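You operate a simulated robot arm through the tools that you are given. There is no shell and no other tool. Be economical: measure what you need, move in short steps, check, and stop when the job is done.

Carry out the task below with a simulated two-armed robot. There is one attempt and no reset: what you move stays moved.

TASK
Wipe up the spill on the top of the prep table with the orange rag and put it back.
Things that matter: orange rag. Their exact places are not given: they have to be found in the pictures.

It is judged by the outcome, as a careful person would: the job done as asked, and still so three seconds after it is handed in. It fails if anything else is knocked over, pushed out of place, dropped, spilled or broken.

THE ROBOT
Two 7-joint arms with two-finger parallel grippers on one trunk, on a base that drives. Base frame: it is fixed to the floor where the robot stands at the start and does not move with it; the origin is under the middle of the robot, x ahead of it, y to its left, z up. Readings come in mm, rad, newtons and seconds.
The left shoulder is at the start at [70, 188, 1115], the right one opposite. Payload 3.91 kg a hand.
The tool frame of a hand sits at the grasp point between the pads (the TCP): z along the fingers, y along the line on which they close. The tips reach 30 mm beyond it. The gripper opens to 110 mm. The fingers are 20 mm wide and 10 mm thick; the gripper's body (48 by 112 mm) begins 55 mm behind the TCP.
Orientation is that of the tool frame in the base frame, as a unit quaternion [x, y, z, w]. With the fingers straight down and closing along the base's y, the tool's x points along the base's -x, its y along +y and its z along -z.

THE INTERFACE
- The arms move only by the tool nudge_tool. It takes "left_targets", "right_targets" or both (then of equal length, played together; a hand with none holds still); each is a list of rows, each a list of 6 numbers: the shift along the base's x, y, z in mm, then the turn, a rotation vector about the base's x, y, z in degrees. In form: [[tx, ty, tz, ax, ay, az], ...]. A call has 1 to 12 rows; each row shifts and turns the commanded pose from where the row before left it. "left_claw" and "right_claw" are, for a hand that has rows, the closure, from 0 (fully open) to 1 (shut), set as the call begins (left out, the last holds). Each row takes 0.2 s and may step no farther than 50 mm and 0.15 rad from the row before; otherwise, or with a gripper value out of range, the whole call is refused. Where a pose cannot be reached the arm comes as near as it can. A force on the tool above 40 N (or 10 N above the force at the start of the call, whichever is more), or a blocked arm, ends the call early, and 0.2 s more pass. Each finger travels about 72 mm/s and halts on what it meets, pressing with about 45 N; the grip force reading is that of the motor and also rises with nothing between the fingers. The clock runs only during rows and for 0.2 s after the last one: add rows that do not move to give the fingers time. It gives the time, the measured TCP pose, the force on the tool (base axes), the opening and the grip force at its end, in the units of the frame above (readings bear some noise), and new pictures: "views" is both (left out), scene, wrist or none (wrist: the cameras of the hands that moved).
- Cameras (640 x 400 px; columns grow to the right, rows downward): "scene" is now at [140.3, -1.6, 1347.1]; the picture's right is [-0.01, -1.00, 0.00], its down [-0.54, 0.01, -0.84] and it looks along [0.84, -0.01, -0.54] (base axes); focal length 261 px, centre (320, 200). "left" rides on the left gripper at [72, -17, -103] in its tool frame; the picture's right is [0.23, 0.97, 0.00], its down [-0.76, 0.18, -0.62] and it looks along [-0.61, 0.14, 0.78] (tool axes); focal length 222 px, centre (320, 200). "right" rides on the right gripper at [72, 17, -103] in its tool frame; the picture's right is [-0.23, 0.97, 0.00], its down [-0.76, -0.18, -0.62] and it looks along [-0.61, -0.14, 0.78] (tool axes); focal length 222 px, centre (320, 200).
- slide_trunk(by): slides the trunk up (or, below 0, down) by that many mm; the arms and the scene camera ride with it, the base frame stays. It gives what a move gives, with no picture.
- base_move(legs): drives the robot by 1 to 6 legs, each [ahead, turn to the left] in mm and rad, along the robot's own axes; the way and the turn of a leg run together, so that a leg with both is an arc; at most 1500 mm and 3.142 rad a leg. The arms and the cameras ride along, it lands a little off, and it stops where it bumps. It gives what a move gives, and a new picture of the scene camera.
- turn_head(pan, tilt): turns the head with the scene camera to pan (to the left, within 1.501 rad either way) and tilt (down, from -0.506 to 1.204), counted from straight ahead of the robot. It gives what a move gives, and a new picture of the scene camera.
- point_at(camera, pixels): for up to 12 pixels [column, row] of the newest picture of that camera ("zoom" is the newest enlarged one), the place [x, y, z] in the base frame of the surface seen there, good to about 2 mm. The clock stands still meanwhile.
- inspect(camera, box): a new picture of the part [left, top, right, bottom] of that camera's present view, enlarged. The clock stands still meanwhile.
- sign_off(): hands the job in; it is judged then, once.

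Work in short steps. Measure before you move; look again where a grasp or a placing could have gone wrong, and mend it. You have 80 turns and 260 pictures in all, those below and enlarged ones among them. Open the grippers and draw the arms clear of the work before you hand the job in, unless the task says otherwise; then end with one line.

The tools are called after "Request:" by a JSON object that holds its "op" and its "data". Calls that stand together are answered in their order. nudge_tool: Moves the arms, as the interface text tells. Its arguments: {"type":"object","properties":{"left_targets":{"type":"array"},"left_claw":{"type":"number"},"right_targets":{"type":"array"},"right_claw":{"type":"number"},"views":{"type":"string","enum":["both","scene","wrist","none"]}},"required":[]} The other tools are called the same way: slide_trunk (by) slides the trunk up or down; base_move (legs) drives the base; turn_head (pan, tilt) turns the head that bears the scene camera; point_at (camera, pixels) gives the place of the surface under pixels of a picture; inspect (camera, box) takes an enlarged picture of a part of a camera's view; sign_off () hands the job in.

At the start:

```text
time: 0.0
left_tcp_pos: [600.3, 200.7, 1048.3]
left_orientation: [0.0, 1.0, 0.0, 0.001]
left_contact_force: [0.1, 0.3, -0.1]
left_grip_width: 109.9
left_gripper_force: 0.1
right_tcp_pos: [595.6, -214.1, 1139.2]
right_orientation: [-0.001, 1.0, 0.0, 0.0]
right_contact_force: [-0.1, 0.3, -0.5]
right_grip_width: 109.9
right_gripper_force: 0.1
trunk travel left (down, up): [-625.0, 315.0]
robot x, y, heading: [-0.9, -2.9, 0.003]
head pan, tilt: [-0.014, 0.576]
```

scene: 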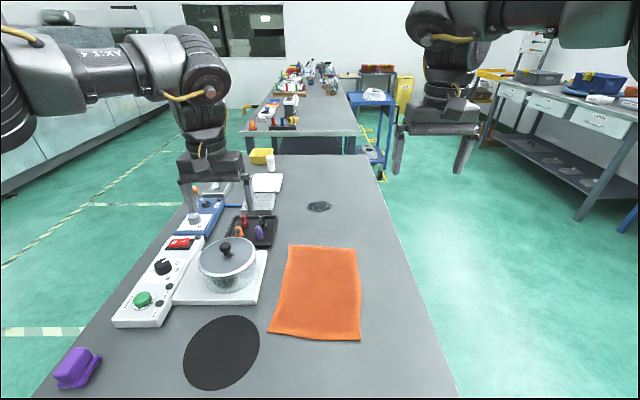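
right: 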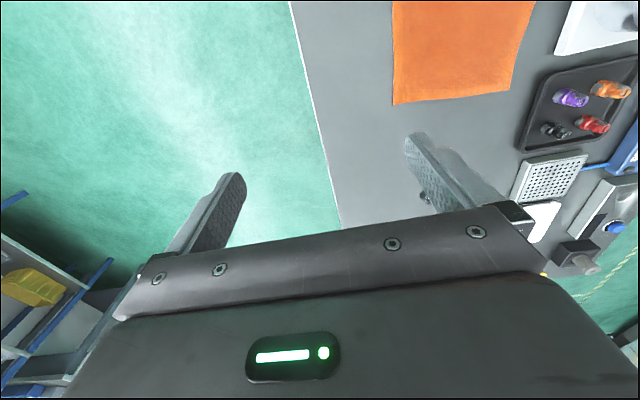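
left: 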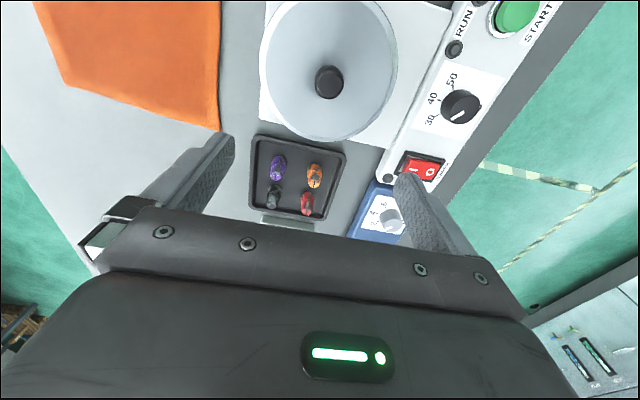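

The orange rag lies at about (318,293); a small dark patch at (319,207) and a dark disc at (222,352) could each be the spill. I enlarge both and measure places.

Request:
{"op": "inspect", "data": {"camera": "scene", "box": [270, 180, 370, 243]}}

Request:
{"op": "inspect", "data": {"camera": "scene", "box": [160, 230, 400, 399]}}

Request:
{"op": "point_at", "data": {"camera": "scene", "pixels": [[319, 207], [307, 205], [332, 207], [319, 201], [319, 213], [289, 246], [354, 248], [360, 339], [270, 331], [318, 293], [222, 352], [340, 230]]}}

```text
6.35 times, centred on (320, 212) of scene
```

zoom: 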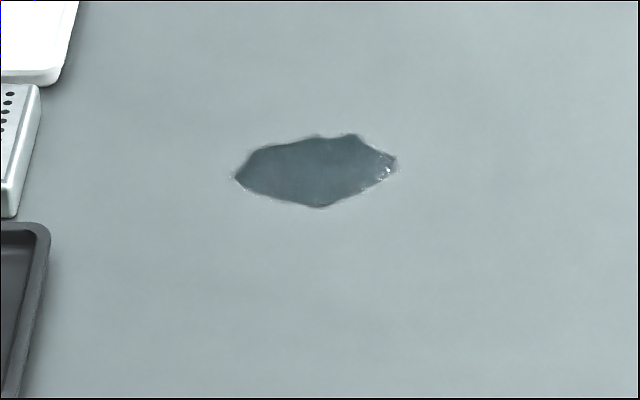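

```text
2.37 times, centred on (280, 314) of scene
```

zoom: 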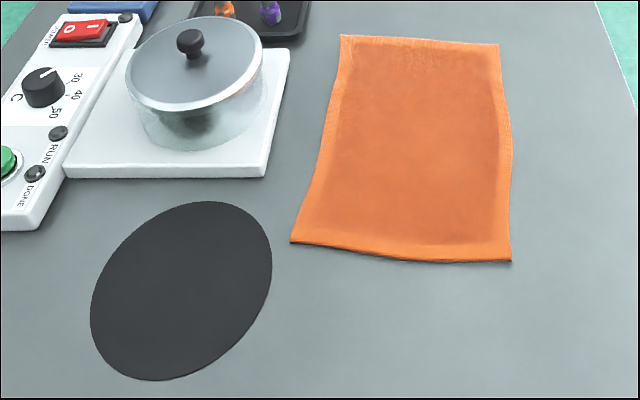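

```text
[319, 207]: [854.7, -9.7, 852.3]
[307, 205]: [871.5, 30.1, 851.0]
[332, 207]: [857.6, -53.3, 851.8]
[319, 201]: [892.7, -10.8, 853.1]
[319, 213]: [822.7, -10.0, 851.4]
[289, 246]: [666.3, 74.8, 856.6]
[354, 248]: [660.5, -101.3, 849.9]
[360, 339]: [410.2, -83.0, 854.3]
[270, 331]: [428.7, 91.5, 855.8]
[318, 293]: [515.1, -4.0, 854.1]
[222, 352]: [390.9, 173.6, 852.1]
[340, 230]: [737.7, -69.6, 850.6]
```

The spill is the wet patch centred near (858,-10), 75 x 85 mm; the disc is a mat. The spill is beyond comfortable reach, so I look down at the near table edge to see whether I can drive closer.

Request:
{"op": "turn_head", "data": {"pan": 0, "tilt": 1.15}}

```text
time: 1.0
left_tcp_pos: [600.1, 200.6, 1048.4]
left_orientation: [0.0, 1.0, 0.0, 0.001]
left_contact_force: [-0.1, -0.4, -0.3]
left_grip_width: 110.0
left_gripper_force: 0.0
right_tcp_pos: [596.1, -215.8, 1140.2]
right_orientation: [0.0, 1.0, 0.0, 0.0]
right_contact_force: [-0.5, -0.8, 0.1]
right_grip_width: 110.1
right_gripper_force: 0.2
trunk travel left (down, up): [-625.0, 315.0]
robot x, y, heading: [1.0, -1.0, -0.002]
head pan, tilt: [0.0, 1.15]
```

scene: 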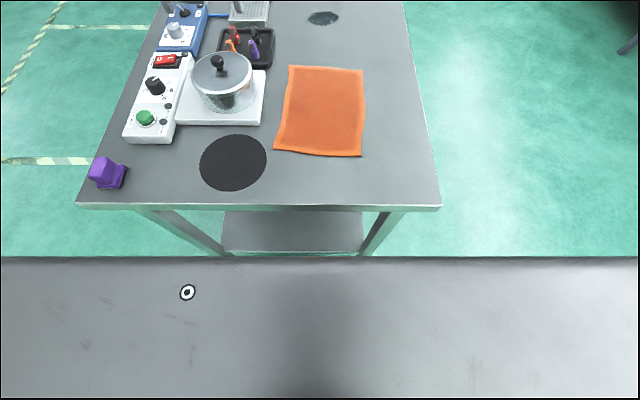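

The robot's front deck edge is at row 257 and the table edge at row 207; I measure the gap and table sides.

Request:
{"op": "point_at", "data": {"camera": "scene", "pixels": [[320, 206], [320, 209], [320, 260], [320, 300], [440, 203], [408, 40], [322, 18], [372, 240], [290, 245], [338, 18], [308, 18]]}}

```text
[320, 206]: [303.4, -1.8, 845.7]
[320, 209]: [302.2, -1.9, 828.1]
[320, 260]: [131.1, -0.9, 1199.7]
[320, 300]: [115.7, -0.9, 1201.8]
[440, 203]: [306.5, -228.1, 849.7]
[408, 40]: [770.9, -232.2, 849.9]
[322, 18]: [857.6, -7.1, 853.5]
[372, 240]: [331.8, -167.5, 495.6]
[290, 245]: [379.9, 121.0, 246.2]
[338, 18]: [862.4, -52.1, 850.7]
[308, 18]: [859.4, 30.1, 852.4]
```

The table edge is 302 mm ahead, so driving straight on is tight; from the table's right side both rag and spill would be within ~530 mm. I check the floor on the right.

Request:
{"op": "turn_head", "data": {"pan": -1.0, "tilt": 0.7}}

Request:
{"op": "turn_head", "data": {"pan": -1.5, "tilt": 0.5}}

```text
time: 2.2
left_tcp_pos: [600.7, 201.0, 1048.1]
left_orientation: [0.0, 1.0, 0.0, 0.0]
left_contact_force: [0.3, 0.1, 0.7]
left_grip_width: 109.9
left_gripper_force: 0.1
right_tcp_pos: [595.3, -216.1, 1140.4]
right_orientation: [0.0, 1.0, 0.0, 0.0]
right_contact_force: [0.3, 0.0, -0.1]
right_grip_width: 110.1
right_gripper_force: 0.0
trunk travel left (down, up): [-625.0, 315.0]
robot x, y, heading: [-1.4, -0.8, 0.002]
head pan, tilt: [-1.0, 0.7]
```

scene: 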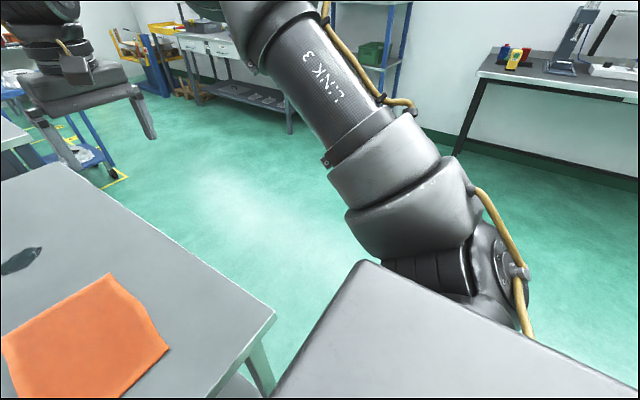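

```text
time: 3.2
left_tcp_pos: [599.9, 200.9, 1048.0]
left_orientation: [0.0, 1.0, 0.0, 0.0]
left_contact_force: [-0.8, 0.5, -0.4]
left_grip_width: 109.9
left_gripper_force: 0.0
right_tcp_pos: [595.0, -216.2, 1139.7]
right_orientation: [0.0, 1.0, 0.001, 0.0]
right_contact_force: [0.8, -0.5, 1.0]
right_grip_width: 110.2
right_gripper_force: 0.0
trunk travel left (down, up): [-625.0, 315.0]
robot x, y, heading: [0.1, -2.4, -0.004]
head pan, tilt: [-1.499, 0.499]
```

scene: 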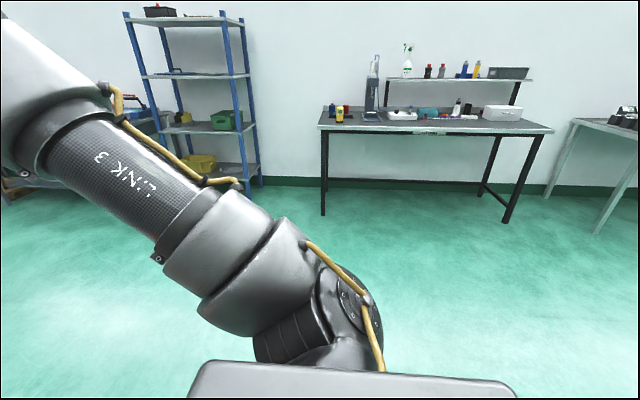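

The floor to the right looks free. I measure distances to the right-hand bench and shelves.

Request:
{"op": "point_at", "data": {"camera": "scene", "pixels": [[323, 212], [500, 215], [595, 230], [260, 185], [30, 200], [450, 131], [600, 300]]}}

```text
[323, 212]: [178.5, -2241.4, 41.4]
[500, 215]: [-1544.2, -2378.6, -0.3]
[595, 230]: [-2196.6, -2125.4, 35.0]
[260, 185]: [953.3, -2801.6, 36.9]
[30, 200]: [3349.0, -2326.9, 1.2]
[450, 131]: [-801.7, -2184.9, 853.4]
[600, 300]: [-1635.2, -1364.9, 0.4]
```

All clear for more than 2 m. I back off 350 mm and go round to the right side of the table, staying well away from it, first to about (700,-900).

Request:
{"op": "base_move", "data": {"legs": [[-350, 0], [0, -1.571], [900, 0], [0, 1.571], [1050, 0], [0, 1.571]]}}

Request:
{"op": "turn_head", "data": {"pan": 0, "tilt": 0.75}}

```text
time: 26.4
left_tcp_pos: [457.0, -290.9, 1048.3]
left_orientation: [0.726, -0.688, 0.0, -0.001]
left_contact_force: [0.0, 0.1, 0.9]
left_grip_width: 110.0
left_gripper_force: 0.1
right_tcp_pos: [871.4, -273.5, 1139.4]
right_orientation: [0.726, -0.687, 0.001, 0.0]
right_contact_force: [-0.2, -0.3, -0.1]
right_grip_width: 110.2
right_gripper_force: 0.0
trunk travel left (down, up): [-625.0, 315.0]
robot x, y, heading: [690.9, -877.1, 1.628]
head pan, tilt: [-1.499, 0.499]
```

scene: 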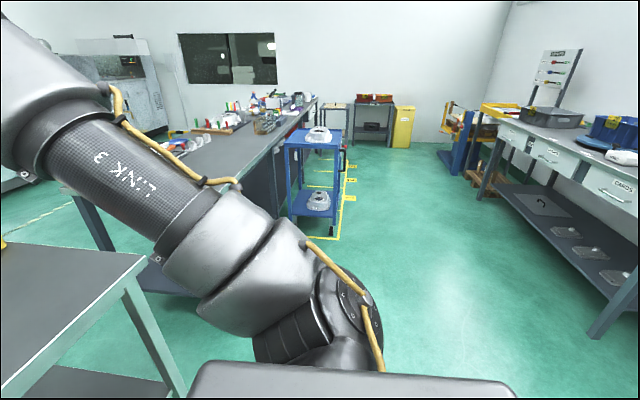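

```text
time: 28.0
left_tcp_pos: [456.1, -290.7, 1048.5]
left_orientation: [0.726, -0.688, 0.001, 0.001]
left_contact_force: [0.4, -0.8, 0.3]
left_grip_width: 110.0
left_gripper_force: 0.1
right_tcp_pos: [871.2, -272.9, 1139.7]
right_orientation: [0.726, -0.688, 0.0, -0.001]
right_contact_force: [0.0, -0.3, -0.1]
right_grip_width: 109.8
right_gripper_force: 0.0
trunk travel left (down, up): [-625.0, 315.0]
robot x, y, heading: [691.0, -877.6, 1.63]
head pan, tilt: [0.0, 0.75]
```

scene: 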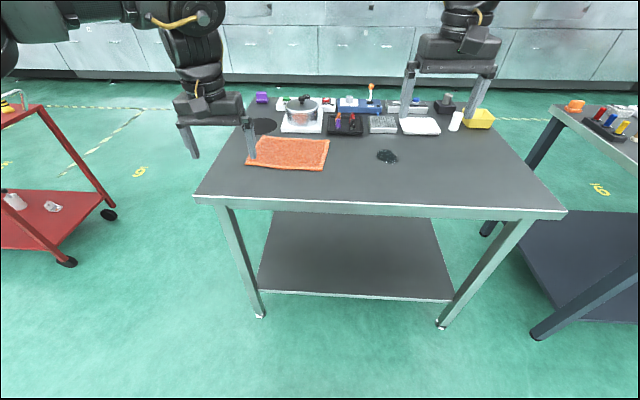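

I am at (691,-877), heading 1.63, with a clear view of table. I shift right to x≈800 while still away, then approach square to y≈-560.

Request:
{"op": "base_move", "data": {"legs": [[0, -0.9], [160, 0], [0, 0.84], [205, 0]]}}

```text
time: 35.2
left_tcp_pos: [590.7, 27.2, 1049.3]
left_orientation: [0.714, -0.7, 0.0, 0.0]
left_contact_force: [0.1, 0.1, -0.4]
left_grip_width: 109.9
left_gripper_force: 0.1
right_tcp_pos: [1006.8, 31.7, 1139.6]
right_orientation: [0.714, -0.7, 0.0, -0.001]
right_contact_force: [0.1, 0.1, 0.4]
right_grip_width: 110.0
right_gripper_force: 0.0
trunk travel left (down, up): [-625.0, 315.0]
robot x, y, heading: [806.1, -571.3, 1.593]
head pan, tilt: [0.0, 0.75]
```

scene: 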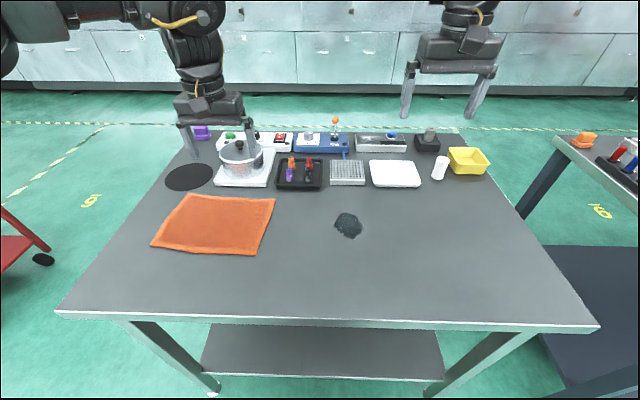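

Good stance: at (806,-571), heading 1.593. I measure rag corners, spill, and the nearest neighbours (pot board, trays, mat).

Request:
{"op": "point_at", "data": {"camera": "scene", "pixels": [[193, 196], [274, 200], [256, 253], [153, 246], [215, 225], [240, 140], [217, 184], [300, 188], [347, 184], [400, 186], [348, 225], [190, 189]]}}

Request:
{"op": "inspect", "data": {"camera": "scene", "box": [130, 120, 450, 320]}}

```text
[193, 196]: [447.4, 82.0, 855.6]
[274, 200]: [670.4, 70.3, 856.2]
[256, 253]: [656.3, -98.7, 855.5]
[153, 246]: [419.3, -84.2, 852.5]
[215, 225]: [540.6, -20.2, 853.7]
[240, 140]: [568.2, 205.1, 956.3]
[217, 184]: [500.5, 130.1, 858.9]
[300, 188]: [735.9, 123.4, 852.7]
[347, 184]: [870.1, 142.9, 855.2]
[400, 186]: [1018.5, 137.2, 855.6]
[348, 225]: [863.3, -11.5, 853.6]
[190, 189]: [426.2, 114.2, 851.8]
```

```text
2.00 times, centred on (290, 220) of scene
```

zoom: 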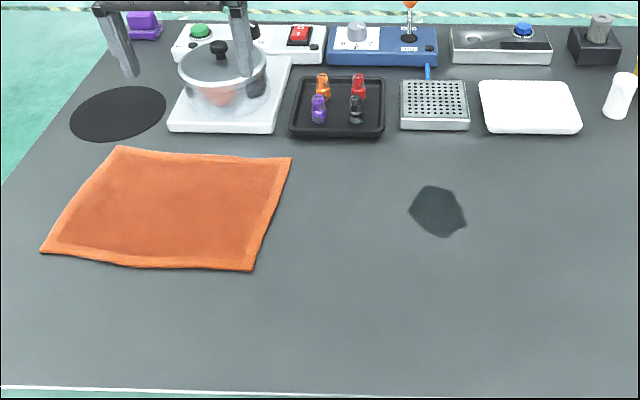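

Table is z≈851, rag about 856 and centred near (545,-10). I bring the left hand over the rag centre with the claw part-closed (~75 mm), and move the right hand further aside.

Request:
{"op": "nudge_tool", "data": {"left_targets": [[-11.5, -10, -33, 0, 0, 0], [-11.5, -10, -33, 0, 0, 0], [-11.5, -10, -33, 0, 0, 0], [-11.5, -9, -30, 0, 0, 0]], "right_targets": [[25, 0, 20, 0, 0, 0], [25, 0, 20, 0, 0, 0], [25, 0, 20, 0, 0, 0], [25, 0, 20, 0, 0, 0]], "left_claw": 0.3}}

```text
time: 36.2
left_tcp_pos: [544.7, -12.0, 921.4]
left_orientation: [0.714, -0.7, 0.0, -0.001]
left_contact_force: [0.6, 0.1, 0.4]
left_grip_width: 77.0
left_gripper_force: 0.1
right_tcp_pos: [1094.6, 6.2, 1187.0]
right_orientation: [0.715, -0.7, -0.002, 0.0]
right_contact_force: [0.0, -1.3, 0.3]
right_grip_width: 110.2
right_gripper_force: 0.0
right hand out of reach, approached as far as the arm can: row 2, 3, 4
trunk travel left (down, up): [-625.0, 315.0]
robot x, y, heading: [803.1, -568.0, 1.592]
head pan, tilt: [0.0, 0.75]
```

scene: 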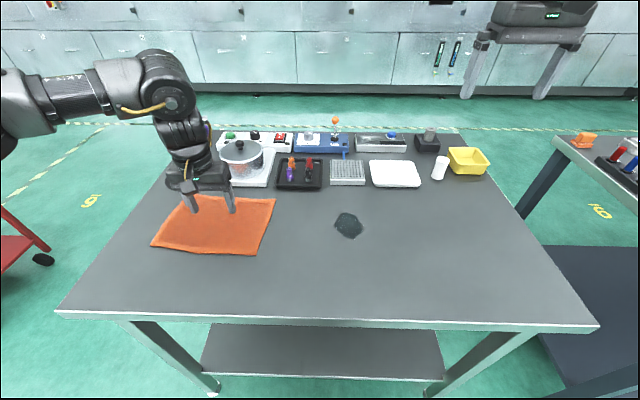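
right: 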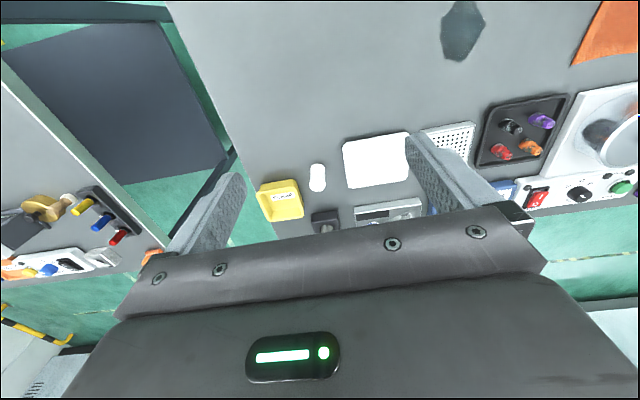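
left: 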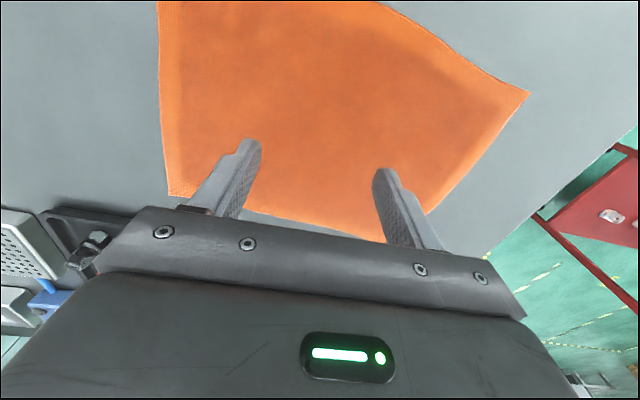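

The fingers straddle the rag's middle, tips at about z 891. I go down 37 mm in slowing steps until the tips press lightly.

Request:
{"op": "nudge_tool", "data": {"left_targets": [[0, 0, -20, 0, 0, 0], [0, 0, -10, 0, 0, 0], [0, 0, -5, 0, 0, 0], [0, 0, -3, 0, 0, 0], [0, 0, 0, 0, 0, 0]], "views": "none"}}

```text
time: 37.4
left_tcp_pos: [544.9, -11.1, 883.4]
left_orientation: [0.714, -0.7, -0.001, -0.001]
left_contact_force: [-1.0, -0.7, 9.0]
left_grip_width: 77.2
left_gripper_force: 0.1
right_tcp_pos: [1094.3, 5.7, 1187.0]
right_orientation: [0.714, -0.7, -0.002, -0.001]
right_contact_force: [0.3, -0.7, 0.1]
right_grip_width: 109.8
right_gripper_force: 0.1
trunk travel left (down, up): [-625.0, 315.0]
robot x, y, heading: [802.6, -567.2, 1.59]
head pan, tilt: [0.0, 0.75]
```

Contact at 9 N. Now I close the fingers in place to gather a fold.

Request:
{"op": "nudge_tool", "data": {"left_targets": [[0, 0, 0, 0, 0, 0], [0, 0, 0, 0, 0, 0], [0, 0, 0, 0, 0, 0], [0, 0, 0, 0, 0, 0], [0, 0, 0, 0, 0, 0]], "left_claw": 1.0}}

```text
time: 38.6
left_tcp_pos: [545.5, -10.9, 884.2]
left_orientation: [0.714, -0.7, -0.001, -0.001]
left_contact_force: [1.5, 0.5, 12.0]
left_grip_width: 5.5
left_gripper_force: 44.5
right_tcp_pos: [1095.7, 5.7, 1188.0]
right_orientation: [0.714, -0.7, -0.002, 0.0]
right_contact_force: [0.2, -0.4, -0.3]
right_grip_width: 109.9
right_gripper_force: 0.0
trunk travel left (down, up): [-625.0, 315.0]
robot x, y, heading: [803.5, -567.3, 1.592]
head pan, tilt: [0.0, 0.75]
```

scene: 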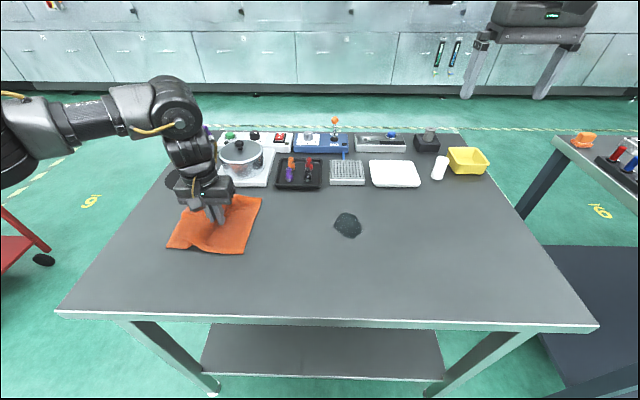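
left: 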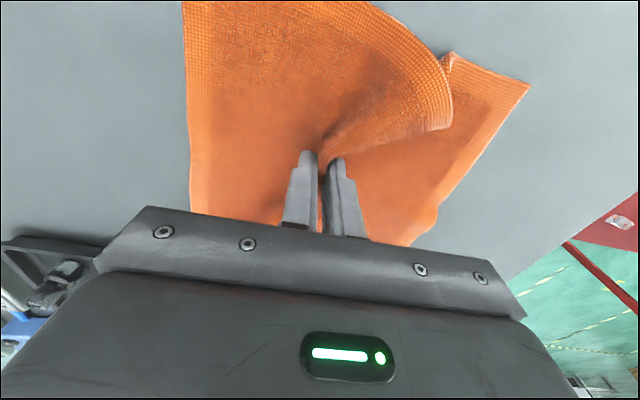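

A fold of rag is held (5.5 mm). I lift it 90 mm and check the hold.

Request:
{"op": "nudge_tool", "data": {"left_targets": [[0, 0, 30, 0, 0, 0], [0, 0, 30, 0, 0, 0], [0, 0, 30, 0, 0, 0], [0, 0, 0, 0, 0, 0]]}}

```text
time: 39.6
left_tcp_pos: [544.5, -11.6, 971.7]
left_orientation: [0.715, -0.699, 0.0, 0.0]
left_contact_force: [-0.4, 0.2, -0.4]
left_grip_width: 5.2
left_gripper_force: 44.7
right_tcp_pos: [1094.6, 7.8, 1185.4]
right_orientation: [0.714, -0.7, -0.002, 0.0]
right_contact_force: [-0.1, 0.2, 0.0]
right_grip_width: 110.1
right_gripper_force: 0.1
trunk travel left (down, up): [-625.0, 315.0]
robot x, y, heading: [804.9, -567.4, 1.592]
head pan, tilt: [0.0, 0.75]
```

scene: 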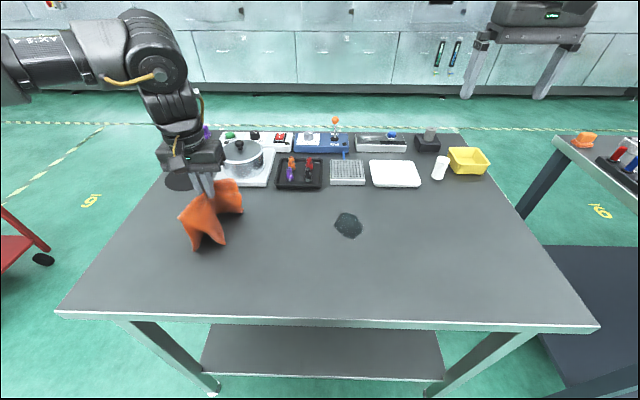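
left: 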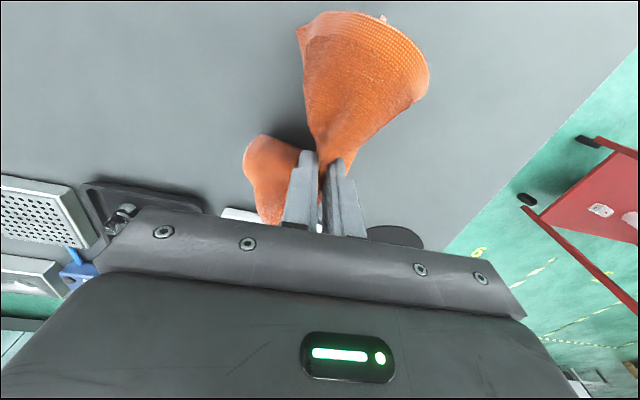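

The rag is held and hangs clear of neighbours. I carry it along x to above the spill (861,-11).

Request:
{"op": "nudge_tool", "data": {"left_targets": [[40, 0, 5, 0, 0, 0], [40, 0, 0, 0, 0, 0], [40, 0, 0, 0, 0, 0], [40, 0, 0, 0, 0, 0], [40, 0, 0, 0, 0, 0], [40, 0, 0, 0, 0, 0], [40, 0, 0, 0, 0, 0], [36, 0, 0, 0, 0, 0], [0, 0, 0, 0, 0, 0]]}}

```text
time: 41.6
left_tcp_pos: [859.6, -11.3, 976.7]
left_orientation: [0.714, -0.7, 0.0, -0.002]
left_contact_force: [-0.3, 0.6, -0.2]
left_grip_width: 5.3
left_gripper_force: 45.0
right_tcp_pos: [1094.3, 8.6, 1186.7]
right_orientation: [0.714, -0.7, -0.001, -0.001]
right_contact_force: [-0.4, 0.3, -0.1]
right_grip_width: 110.1
right_gripper_force: 0.0
trunk travel left (down, up): [-625.0, 315.0]
robot x, y, heading: [803.6, -565.6, 1.589]
head pan, tilt: [0.0, 0.75]
```

scene: 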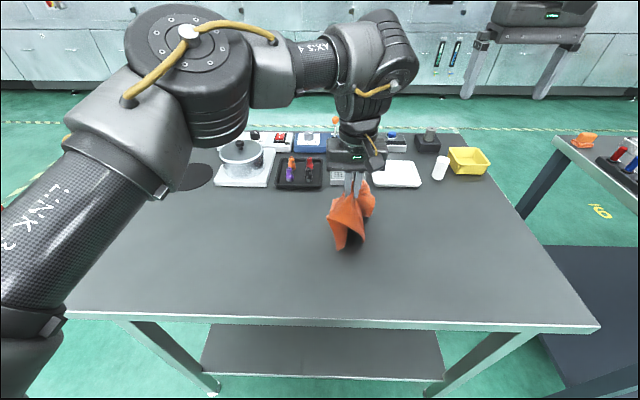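
left: 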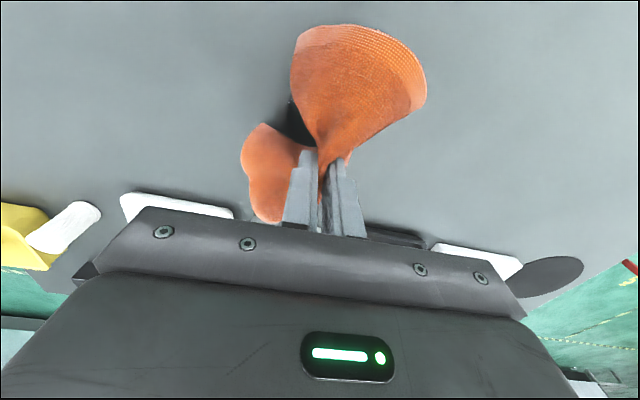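

It is over the spill. I lower until it presses on the table.

Request:
{"op": "nudge_tool", "data": {"left_targets": [[0, 0, -35, 0, 0, 0], [0, 0, -35, 0, 0, 0], [0, 0, -15, 0, 0, 0], [0, 0, -5, 0, 0, 0], [0, 0, -3, 0, 0, 0], [0, 0, 0, 0, 0, 0]]}}

```text
time: 42.8
left_tcp_pos: [861.9, -10.8, 891.2]
left_orientation: [0.715, -0.699, -0.002, -0.006]
left_contact_force: [-2.6, -6.3, 27.1]
left_grip_width: 5.5
left_gripper_force: 45.7
right_tcp_pos: [1093.6, 3.1, 1187.7]
right_orientation: [0.715, -0.699, -0.003, -0.001]
right_contact_force: [0.2, -0.8, 0.6]
right_grip_width: 110.0
right_gripper_force: 0.0
trunk travel left (down, up): [-625.0, 315.0]
robot x, y, heading: [807.6, -571.8, 1.595]
head pan, tilt: [0.0, 0.75]
stopped in row 5 (left hand): the force on the tool passed its limit (the readings are from after the stop); the commanded pose is now the measured one
```

scene: 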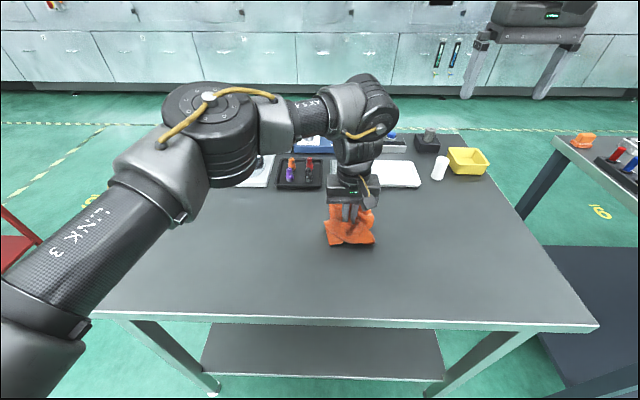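
left: 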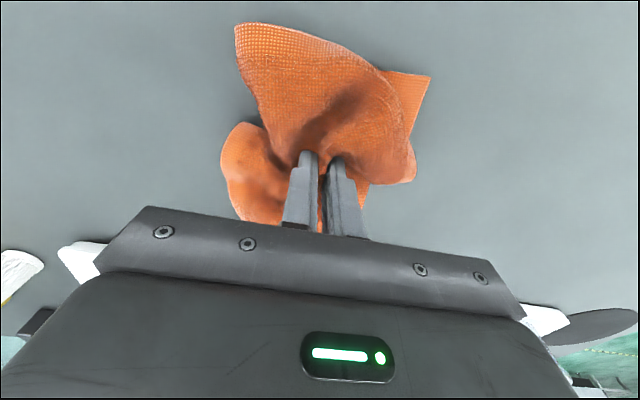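

The rag is pressed on the spill with 27 N. I ease off 2 mm and wipe in a raster over ±40 mm.

Request:
{"op": "nudge_tool", "data": {"left_targets": [[0, 0, 2, 0, 0, 0], [20, 0, 0, 0, 0, 0], [20, 0, 0, 0, 0, 0], [0, -20, 0, 0, 0, 0], [-25, 0, 0, 0, 0, 0], [-25, 0, 0, 0, 0, 0], [-25, 0, 0, 0, 0, 0], [0, -20, 0, 0, 0, 0], [25, 0, 0, 0, 0, 0], [25, 0, 0, 0, 0, 0], [25, 0, 0, 0, 0, 0], [0, 0, 0, 0, 0, 0]]}}

Request:
{"op": "nudge_tool", "data": {"left_targets": [[0, 20, 0, 0, 0, 0], [0, 20, 0, 0, 0, 0], [0, 20, 0, 0, 0, 0], [-25, 0, 0, 0, 0, 0], [-25, 0, 0, 0, 0, 0], [-30, 0, 0, 0, 0, 0], [0, 15, 0, 0, 0, 0], [25, 0, 0, 0, 0, 0], [25, 0, 0, 0, 0, 0], [30, 0, 0, 0, 0, 0], [-25, -20, 0, 0, 0, 0], [-15, -15, 0, 0, 0, 0]]}}

```text
time: 45.4
left_tcp_pos: [897.8, -51.3, 891.1]
left_orientation: [0.715, -0.7, -0.001, -0.004]
left_contact_force: [-10.2, -1.3, 24.6]
left_grip_width: 5.5
left_gripper_force: 45.2
left hand out of reach, approached as far as the arm can: row 3, 8
right_tcp_pos: [1092.0, 5.3, 1189.3]
right_orientation: [0.714, -0.7, -0.002, -0.002]
right_contact_force: [0.2, -0.3, -0.6]
right_grip_width: 110.2
right_gripper_force: 0.1
trunk travel left (down, up): [-625.0, 315.0]
robot x, y, heading: [806.5, -569.1, 1.593]
head pan, tilt: [0.0, 0.75]
```

scene: 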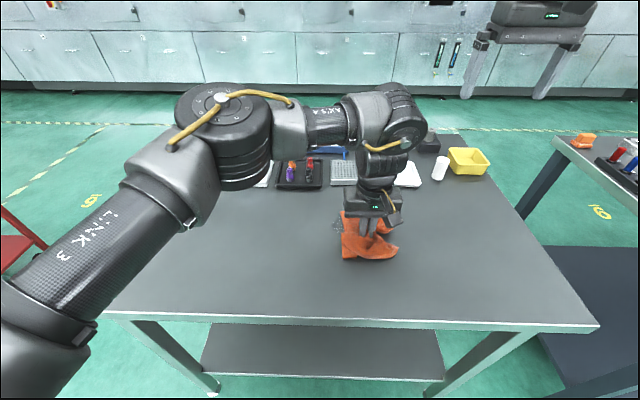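
left: 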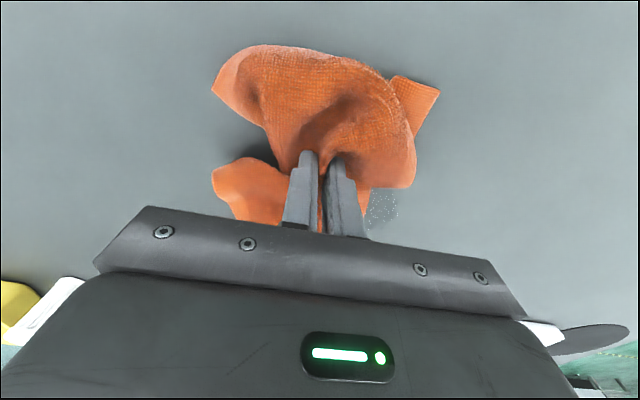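

```text
time: 46.5
left_tcp_pos: [849.7, 1.1, 890.3]
left_orientation: [0.714, -0.7, 0.0, -0.009]
left_contact_force: [4.6, -5.5, 22.6]
left_grip_width: 5.5
left_gripper_force: 44.5
left hand out of reach, approached as far as the arm can: row 2, 3
right_tcp_pos: [1092.9, 5.8, 1187.7]
right_orientation: [0.714, -0.7, -0.002, -0.001]
right_contact_force: [-0.2, 0.9, -0.4]
right_grip_width: 110.1
right_gripper_force: 0.0
trunk travel left (down, up): [-625.0, 315.0]
robot x, y, heading: [804.5, -574.1, 1.588]
head pan, tilt: [0.0, 0.75]
stopped in row 5 (left hand): the force on the tool passed its limit (the readings are from after the stop); the commanded pose is now the measured one
```

scene: 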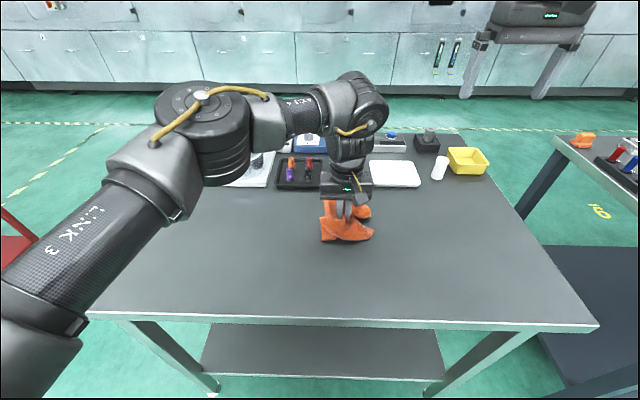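
left: 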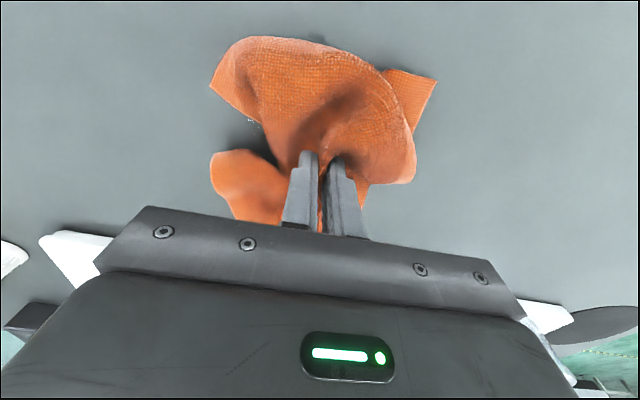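

The spill is fading to speckles. I ease 1 mm and finish the raster over the far-left part (x 815–895, y 0–22).

Request:
{"op": "nudge_tool", "data": {"left_targets": [[-15, 0, 1, 0, 0, 0], [-15, 0, 0, 0, 0, 0], [0, 18, 0, 0, 0, 0], [20, 0, 0, 0, 0, 0], [20, 0, 0, 0, 0, 0], [20, 0, 0, 0, 0, 0], [15, 0, 0, 0, 0, 0], [0, -20, 0, 0, 0, 0], [-20, 0, 0, 0, 0, 0], [-20, 0, 0, 0, 0, 0], [-20, -10, 0, 0, 0, 0], [-15, -20, 0, 0, 0, 0]], "views": "scene"}}

```text
time: 49.1
left_tcp_pos: [799.4, -41.9, 890.9]
left_orientation: [0.715, -0.699, -0.002, -0.009]
left_contact_force: [7.0, 9.8, 32.3]
left_grip_width: 5.3
left_gripper_force: 44.5
left hand out of reach, approached as far as the arm can: row 6, 7
right_tcp_pos: [1094.1, 5.9, 1188.7]
right_orientation: [0.714, -0.7, -0.002, -0.001]
right_contact_force: [-0.5, -1.2, 0.0]
right_grip_width: 109.9
right_gripper_force: 0.0
trunk travel left (down, up): [-625.0, 315.0]
robot x, y, heading: [803.4, -565.4, 1.593]
head pan, tilt: [0.0, 0.75]
```

scene: 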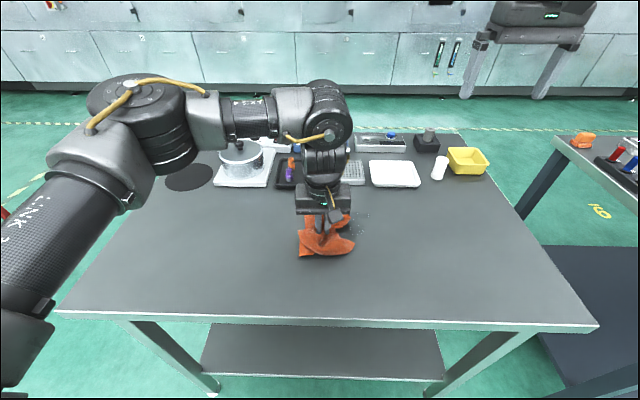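

Some speckles remain at about (360,215). I lift 80 mm and move left to view the whole spot.

Request:
{"op": "nudge_tool", "data": {"left_targets": [[0, 5, 40, 0, 0, 0], [0, 5, 40, 0, 0, 0], [-40, 5, 10, 0, 0, 0], [-40, 5, 0, 0, 0, 0], [-40, 5, 0, 0, 0, 0], [0, 0, 0, 0, 0, 0]], "views": "none"}}

Request:
{"op": "inspect", "data": {"camera": "scene", "box": [300, 185, 420, 260]}}

```text
time: 50.5
left_tcp_pos: [682.5, -17.2, 978.3]
left_orientation: [0.714, -0.7, -0.001, -0.005]
left_contact_force: [0.0, 1.2, -1.3]
left_grip_width: 5.6
left_gripper_force: 44.5
right_tcp_pos: [1095.3, 8.4, 1187.1]
right_orientation: [0.714, -0.7, -0.002, -0.001]
right_contact_force: [-0.6, -0.3, -0.4]
right_grip_width: 109.8
right_gripper_force: 0.1
trunk travel left (down, up): [-625.0, 315.0]
robot x, y, heading: [805.1, -567.9, 1.588]
head pan, tilt: [0.0, 0.75]
```

```text
5.33 times, centred on (360, 222) of scene
```

zoom: 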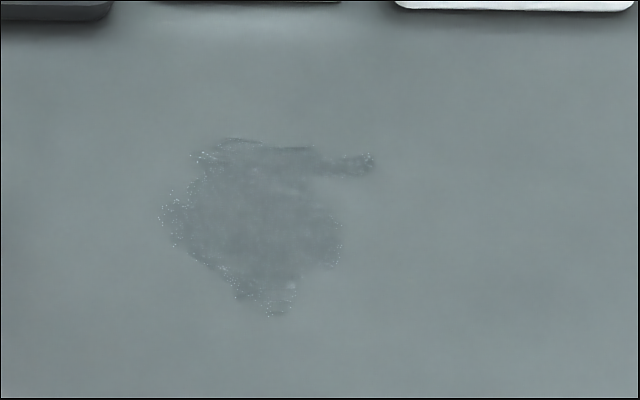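

Mostly gone, with a faint wet film and edge speckles left. I measure its extents for further passes.

Request:
{"op": "point_at", "data": {"camera": "zoom", "pixels": [[160, 210], [200, 150], [370, 162], [340, 250], [270, 312], [250, 220]]}}

```text
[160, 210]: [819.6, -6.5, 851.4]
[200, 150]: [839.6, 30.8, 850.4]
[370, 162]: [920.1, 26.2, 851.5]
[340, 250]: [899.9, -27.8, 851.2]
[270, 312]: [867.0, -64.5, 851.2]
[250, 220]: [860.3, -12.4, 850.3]
```

The film spans x 815–925, y −67..35. I return to its far-left corner (830,25), lower, and then wipe with overlapping lines.

Request:
{"op": "nudge_tool", "data": {"left_targets": [[40, 10, 0, 0, 0, 0], [40, 10, 0, 0, 0, 0], [40, 10, 0, 0, 0, 0], [27, 10, 0, 0, 0, 0], [0, 0, -40, 0, 0, 0], [0, 0, -30, 0, 0, 0], [0, 0, -10, 0, 0, 0], [0, 0, -5, 0, 0, 0], [0, 0, 0, 0, 0, 0]]}}

```text
time: 52.5
left_tcp_pos: [827.9, 23.3, 895.2]
left_orientation: [0.715, -0.699, -0.001, -0.007]
left_contact_force: [-1.9, 1.4, 18.6]
left_grip_width: 5.4
left_gripper_force: 44.9
right_tcp_pos: [1095.3, 6.5, 1187.6]
right_orientation: [0.715, -0.699, -0.003, -0.001]
right_contact_force: [0.6, -0.2, 0.8]
right_grip_width: 109.9
right_gripper_force: 0.0
trunk travel left (down, up): [-625.0, 315.0]
robot x, y, heading: [805.3, -566.7, 1.59]
head pan, tilt: [0.0, 0.75]
```

scene: 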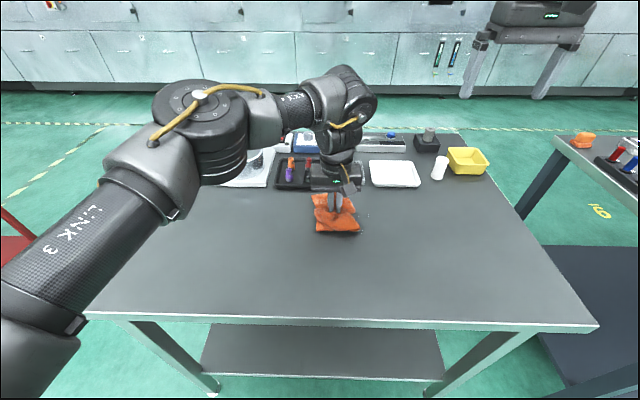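
left: 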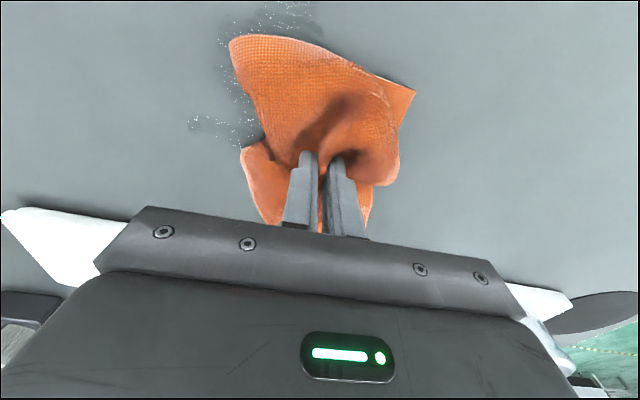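

Pressing at 18 N. I wipe right along y≈25 to x≈925 and back along y≈5.

Request:
{"op": "nudge_tool", "data": {"left_targets": [[-12, 5, -1, 0, 0, 0], [22, 0, 0, 0, 0, 0], [22, 0, 0, 0, 0, 0], [22, 0, 0, 0, 0, 0], [22, 0, 0, 0, 0, 0], [22, 0, 0, 0, 0, 0], [0, -15, 0, 0, 0, 0], [-22, 0, 0, 0, 0, 0], [-22, 0, 0, 0, 0, 0], [-22, 0, 0, 0, 0, 0], [-22, 0, 0, 0, 0, 0], [-22, 0, 0, 0, 0, 0]], "views": "scene"}}

```text
time: 55.1
left_tcp_pos: [757.5, -3.8, 893.0]
left_orientation: [0.715, -0.699, -0.001, -0.008]
left_contact_force: [11.1, 1.0, 33.0]
left_grip_width: 5.6
left_gripper_force: 45.0
left hand out of reach, approached as far as the arm can: row 4, 5, 6
right_tcp_pos: [1094.9, 4.1, 1189.4]
right_orientation: [0.715, -0.699, -0.003, -0.002]
right_contact_force: [0.1, 0.2, 1.0]
right_grip_width: 110.2
right_gripper_force: 0.0
trunk travel left (down, up): [-625.0, 315.0]
robot x, y, heading: [804.5, -567.3, 1.59]
head pan, tilt: [0.0, 0.75]
```

scene: 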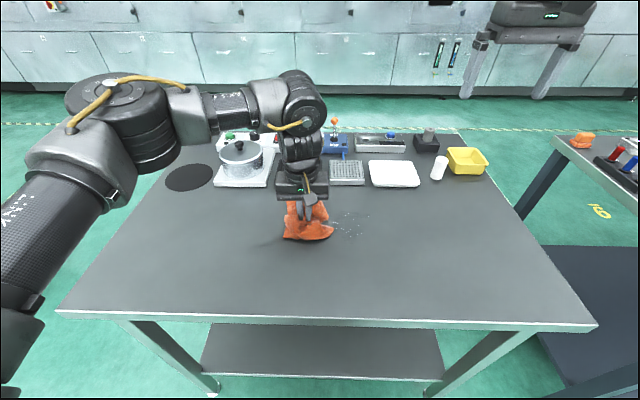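

Only faint speckles remain right of the rag. I wipe right along y≈-5 then back along y≈-30.

Request:
{"op": "nudge_tool", "data": {"left_targets": [[30, 0, 0, 0, 0, 0], [30, 0, 0, 0, 0, 0], [28, -2, 0, 0, 0, 0], [28, -2, 0, 0, 0, 0], [25, -5, 0, 0, 0, 0], [10, -10, 0, 0, 0, 0], [-5, -12, 0, 0, 0, 0], [-28, 0, 0, 0, 0, 0], [-28, 0, 0, 0, 0, 0], [-28, 0, 0, 0, 0, 0], [-10, -15, 0, 0, 0, 0]], "views": "none"}}

Request:
{"op": "nudge_tool", "data": {"left_targets": [[0, -10, 0, 0, 0, 0], [28, -5, 0, 0, 0, 0], [28, 0, 0, 0, 0, 0], [28, 0, 0, 0, 0, 0], [20, 10, 0, 0, 0, 0], [-28, 10, 0, 0, 0, 0], [-28, 0, 0, 0, 0, 0], [-28, 0, 0, 0, 0, 0], [-28, 0, 0, 0, 0, 0], [0, 0, 0, 0, 0, 0]], "views": "none"}}

Request:
{"op": "nudge_tool", "data": {"left_targets": [[-10, 5, 40, 0, 0, 0], [-10, 5, 40, 0, 0, 0], [-40, 5, 10, 0, 0, 0], [-40, 5, 0, 0, 0, 0], [0, 0, 0, 0, 0, 0]], "views": "scene"}}

Request:
{"op": "inspect", "data": {"camera": "scene", "box": [300, 185, 420, 260]}}

```text
time: 57.5
left_tcp_pos: [810.4, -46.7, 892.4]
left_orientation: [0.714, -0.7, -0.001, -0.008]
left_contact_force: [6.7, 8.9, 33.3]
left_grip_width: 5.6
left_gripper_force: 44.7
right_tcp_pos: [1094.0, 6.3, 1187.1]
right_orientation: [0.714, -0.7, -0.002, -0.001]
right_contact_force: [-0.2, -0.3, 0.7]
right_grip_width: 109.9
right_gripper_force: 0.0
trunk travel left (down, up): [-625.0, 315.0]
robot x, y, heading: [804.1, -569.2, 1.59]
head pan, tilt: [0.0, 0.75]
```

```text
time: 59.7
left_tcp_pos: [804.4, -32.1, 892.9]
left_orientation: [0.715, -0.699, -0.003, -0.007]
left_contact_force: [8.1, 0.7, 33.8]
left_grip_width: 5.6
left_gripper_force: 45.5
left hand out of reach, approached as far as the arm can: row 1
right_tcp_pos: [1096.5, 5.4, 1187.4]
right_orientation: [0.715, -0.699, -0.003, 0.0]
right_contact_force: [0.4, 0.1, 1.3]
right_grip_width: 110.0
right_gripper_force: 0.1
trunk travel left (down, up): [-625.0, 315.0]
robot x, y, heading: [808.4, -569.9, 1.592]
head pan, tilt: [0.0, 0.75]
```

```text
time: 60.9
left_tcp_pos: [702.8, -10.5, 979.2]
left_orientation: [0.715, -0.699, -0.001, -0.005]
left_contact_force: [0.0, 0.5, -0.5]
left_grip_width: 5.3
left_gripper_force: 45.5
right_tcp_pos: [1096.5, 8.4, 1186.2]
right_orientation: [0.714, -0.7, -0.003, 0.001]
right_contact_force: [-0.3, -0.7, 0.5]
right_grip_width: 109.9
right_gripper_force: 0.0
trunk travel left (down, up): [-625.0, 315.0]
robot x, y, heading: [805.5, -566.4, 1.592]
head pan, tilt: [0.0, 0.75]
```

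scene: 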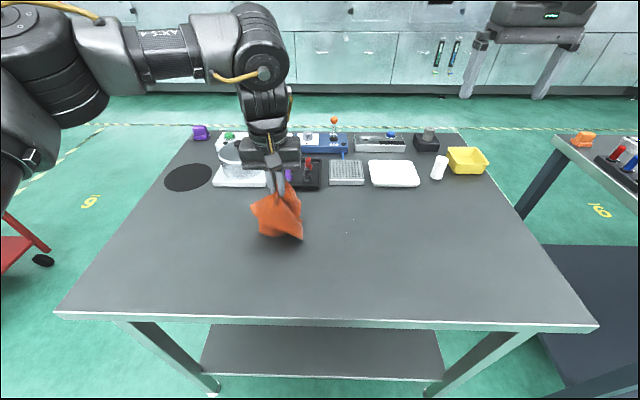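

```text
5.33 times, centred on (360, 222) of scene
```

zoom: 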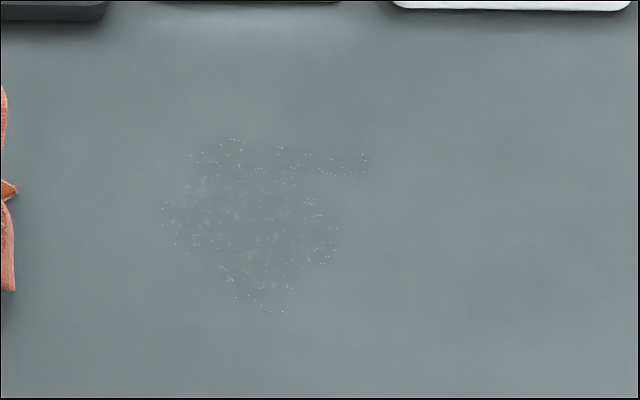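

Nearly clean; only pinpoint droplets over x 815–920, y −65..35. One more complete wiping round, starting far-left.

Request:
{"op": "nudge_tool", "data": {"left_targets": [[40, 10, 0, 0, 0, 0], [40, 10, 0, 0, 0, 0], [30, 15, 0, 0, 0, 0], [0, 0, -40, 0, 0, 0], [0, 0, -30, 0, 0, 0], [0, 0, -10, 0, 0, 0], [0, 0, -6, 0, 0, 0], [0, 0, 0, 0, 0, 0]], "views": "none"}}

Request:
{"op": "nudge_tool", "data": {"left_targets": [[20, 5, -1, 0, 0, 0], [22, 0, 0, 0, 0, 0], [22, 0, 0, 0, 0, 0], [15, 0, 0, 0, 0, 0], [10, 0, 0, 0, 0, 0], [10, -10, 0, 0, 0, 0], [0, -10, 0, 0, 0, 0], [-22, 0, 0, 0, 0, 0], [-22, 0, 0, 0, 0, 0], [-22, 0, 0, 0, 0, 0], [-20, 0, 0, 0, 0, 0], [0, -20, 0, 0, 0, 0]], "views": "scene"}}

```text
time: 62.7
left_tcp_pos: [812.9, 23.0, 895.0]
left_orientation: [0.715, -0.699, -0.001, -0.008]
left_contact_force: [0.1, 1.5, 18.1]
left_grip_width: 5.3
left_gripper_force: 46.1
right_tcp_pos: [1093.6, 5.9, 1187.6]
right_orientation: [0.714, -0.7, -0.003, -0.002]
right_contact_force: [-0.8, 0.5, -0.3]
right_grip_width: 110.2
right_gripper_force: 0.1
trunk travel left (down, up): [-625.0, 315.0]
robot x, y, heading: [798.7, -570.3, 1.589]
head pan, tilt: [0.0, 0.75]
```

```text
time: 65.3
left_tcp_pos: [792.3, -18.9, 894.9]
left_orientation: [0.715, -0.699, -0.002, -0.008]
left_contact_force: [-1.1, 3.9, 12.9]
left_grip_width: 5.3
left_gripper_force: 45.0
left hand out of reach, approached as far as the arm can: row 3, 4, 5, 6
right_tcp_pos: [1094.0, 5.9, 1188.5]
right_orientation: [0.715, -0.7, -0.002, -0.001]
right_contact_force: [-0.3, 0.9, 0.0]
right_grip_width: 109.8
right_gripper_force: 0.0
trunk travel left (down, up): [-625.0, 315.0]
robot x, y, heading: [808.4, -569.5, 1.589]
head pan, tilt: [0.0, 0.75]
```

scene: 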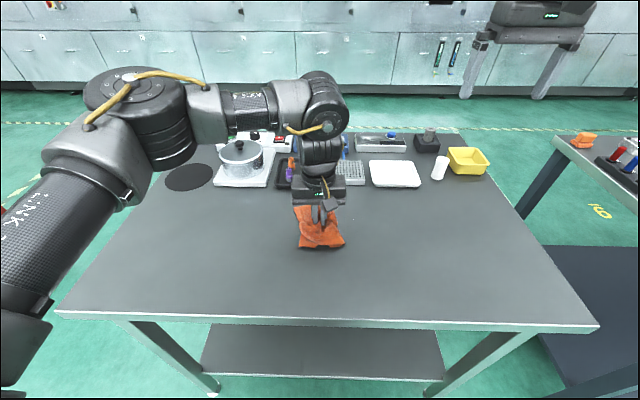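

Continuing the round through the middle and near lines, ending with a lift to look.

Request:
{"op": "nudge_tool", "data": {"left_targets": [[25, 0, -2, 0, 0, 0], [25, 0, 0, 0, 0, 0], [25, 0, 0, 0, 0, 0], [25, 0, 0, 0, 0, 0], [10, 0, 0, 0, 0, 0], [5, -18, 0, 0, 0, 0], [-25, 0, 0, 0, 0, 0], [-25, 0, 0, 0, 0, 0], [-25, 0, 0, 0, 0, 0], [-10, -18, 0, 0, 0, 0], [20, 0, 0, 0, 0, 0], [25, 0, 0, 0, 0, 0]], "views": "none"}}

Request:
{"op": "nudge_tool", "data": {"left_targets": [[25, 0, 0, 0, 0, 0], [0, 15, 0, 0, 0, 0], [0, 20, 0, 0, 0, 0], [-20, -20, 0, 0, 0, 0], [-5, -20, 0, 0, 0, 0], [-10, 20, 0, 0, 0, 0], [-5, 20, 0, 0, 0, 0], [-15, -20, 0, 0, 0, 0], [-5, -10, 0, 0, 0, 0], [-15, 20, 0, 0, 0, 0], [-20, 10, 0, 0, 0, 0]], "views": "none"}}

Request:
{"op": "nudge_tool", "data": {"left_targets": [[-10, 0, 40, 0, 0, 0], [-10, 0, 40, 0, 0, 0], [-40, 0, 10, 0, 0, 0], [-40, 0, 0, 0, 0, 0], [0, 0, 0, 0, 0, 0]], "views": "scene"}}

Request:
{"op": "inspect", "data": {"camera": "scene", "box": [300, 185, 420, 260]}}

```text
time: 67.6
left_tcp_pos: [827.8, -44.7, 893.2]
left_orientation: [0.716, -0.698, -0.004, -0.009]
left_contact_force: [-2.6, -2.9, 22.7]
left_grip_width: 5.5
left_gripper_force: 45.1
left hand out of reach, approached as far as the arm can: row 10
right_tcp_pos: [1094.3, 6.7, 1187.4]
right_orientation: [0.714, -0.7, -0.002, -0.002]
right_contact_force: [0.4, 0.0, 0.8]
right_grip_width: 110.0
right_gripper_force: 0.0
trunk travel left (down, up): [-625.0, 315.0]
robot x, y, heading: [806.1, -566.3, 1.594]
head pan, tilt: [0.0, 0.75]
stopped in row 11 (left hand): the force on the tool passed its limit (the readings are from after the stop); the commanded pose is now the measured one
```

```text
time: 70.0
left_tcp_pos: [758.5, -8.7, 892.5]
left_orientation: [0.715, -0.699, -0.005, -0.006]
left_contact_force: [10.3, -2.8, 28.1]
left_grip_width: 5.4
left_gripper_force: 45.1
left hand out of reach, approached as far as the arm can: row 5
right_tcp_pos: [1095.0, 4.7, 1188.5]
right_orientation: [0.714, -0.7, -0.003, -0.002]
right_contact_force: [0.5, -0.8, -0.3]
right_grip_width: 109.5
right_gripper_force: 0.1
trunk travel left (down, up): [-625.0, 315.0]
robot x, y, heading: [804.8, -568.6, 1.59]
head pan, tilt: [0.0, 0.75]
```

```text
time: 71.2
left_tcp_pos: [659.4, -6.4, 981.2]
left_orientation: [0.715, -0.699, -0.005, -0.004]
left_contact_force: [0.8, 0.7, 0.2]
left_grip_width: 5.2
left_gripper_force: 44.7
right_tcp_pos: [1097.5, 7.6, 1186.3]
right_orientation: [0.714, -0.7, -0.003, 0.0]
right_contact_force: [-0.3, -0.4, -0.3]
right_grip_width: 110.1
right_gripper_force: 0.0
trunk travel left (down, up): [-625.0, 315.0]
robot x, y, heading: [804.6, -569.5, 1.594]
head pan, tilt: [0.0, 0.75]
```

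scene: 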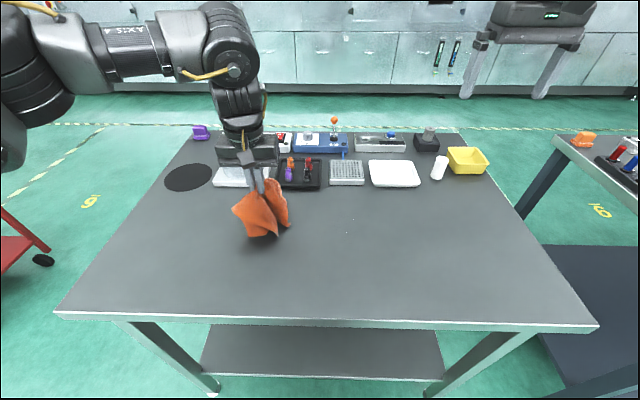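

```text
5.33 times, centred on (360, 222) of scene
```

zoom: 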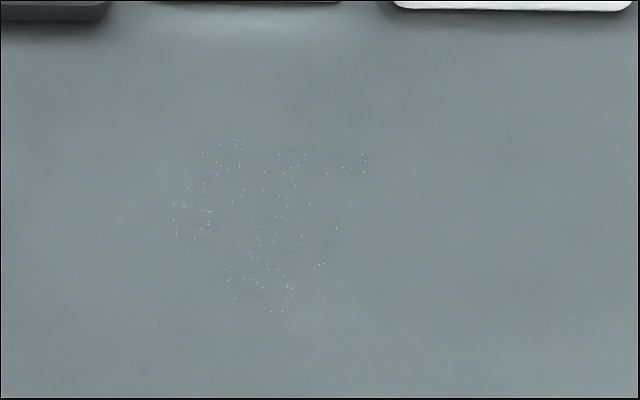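

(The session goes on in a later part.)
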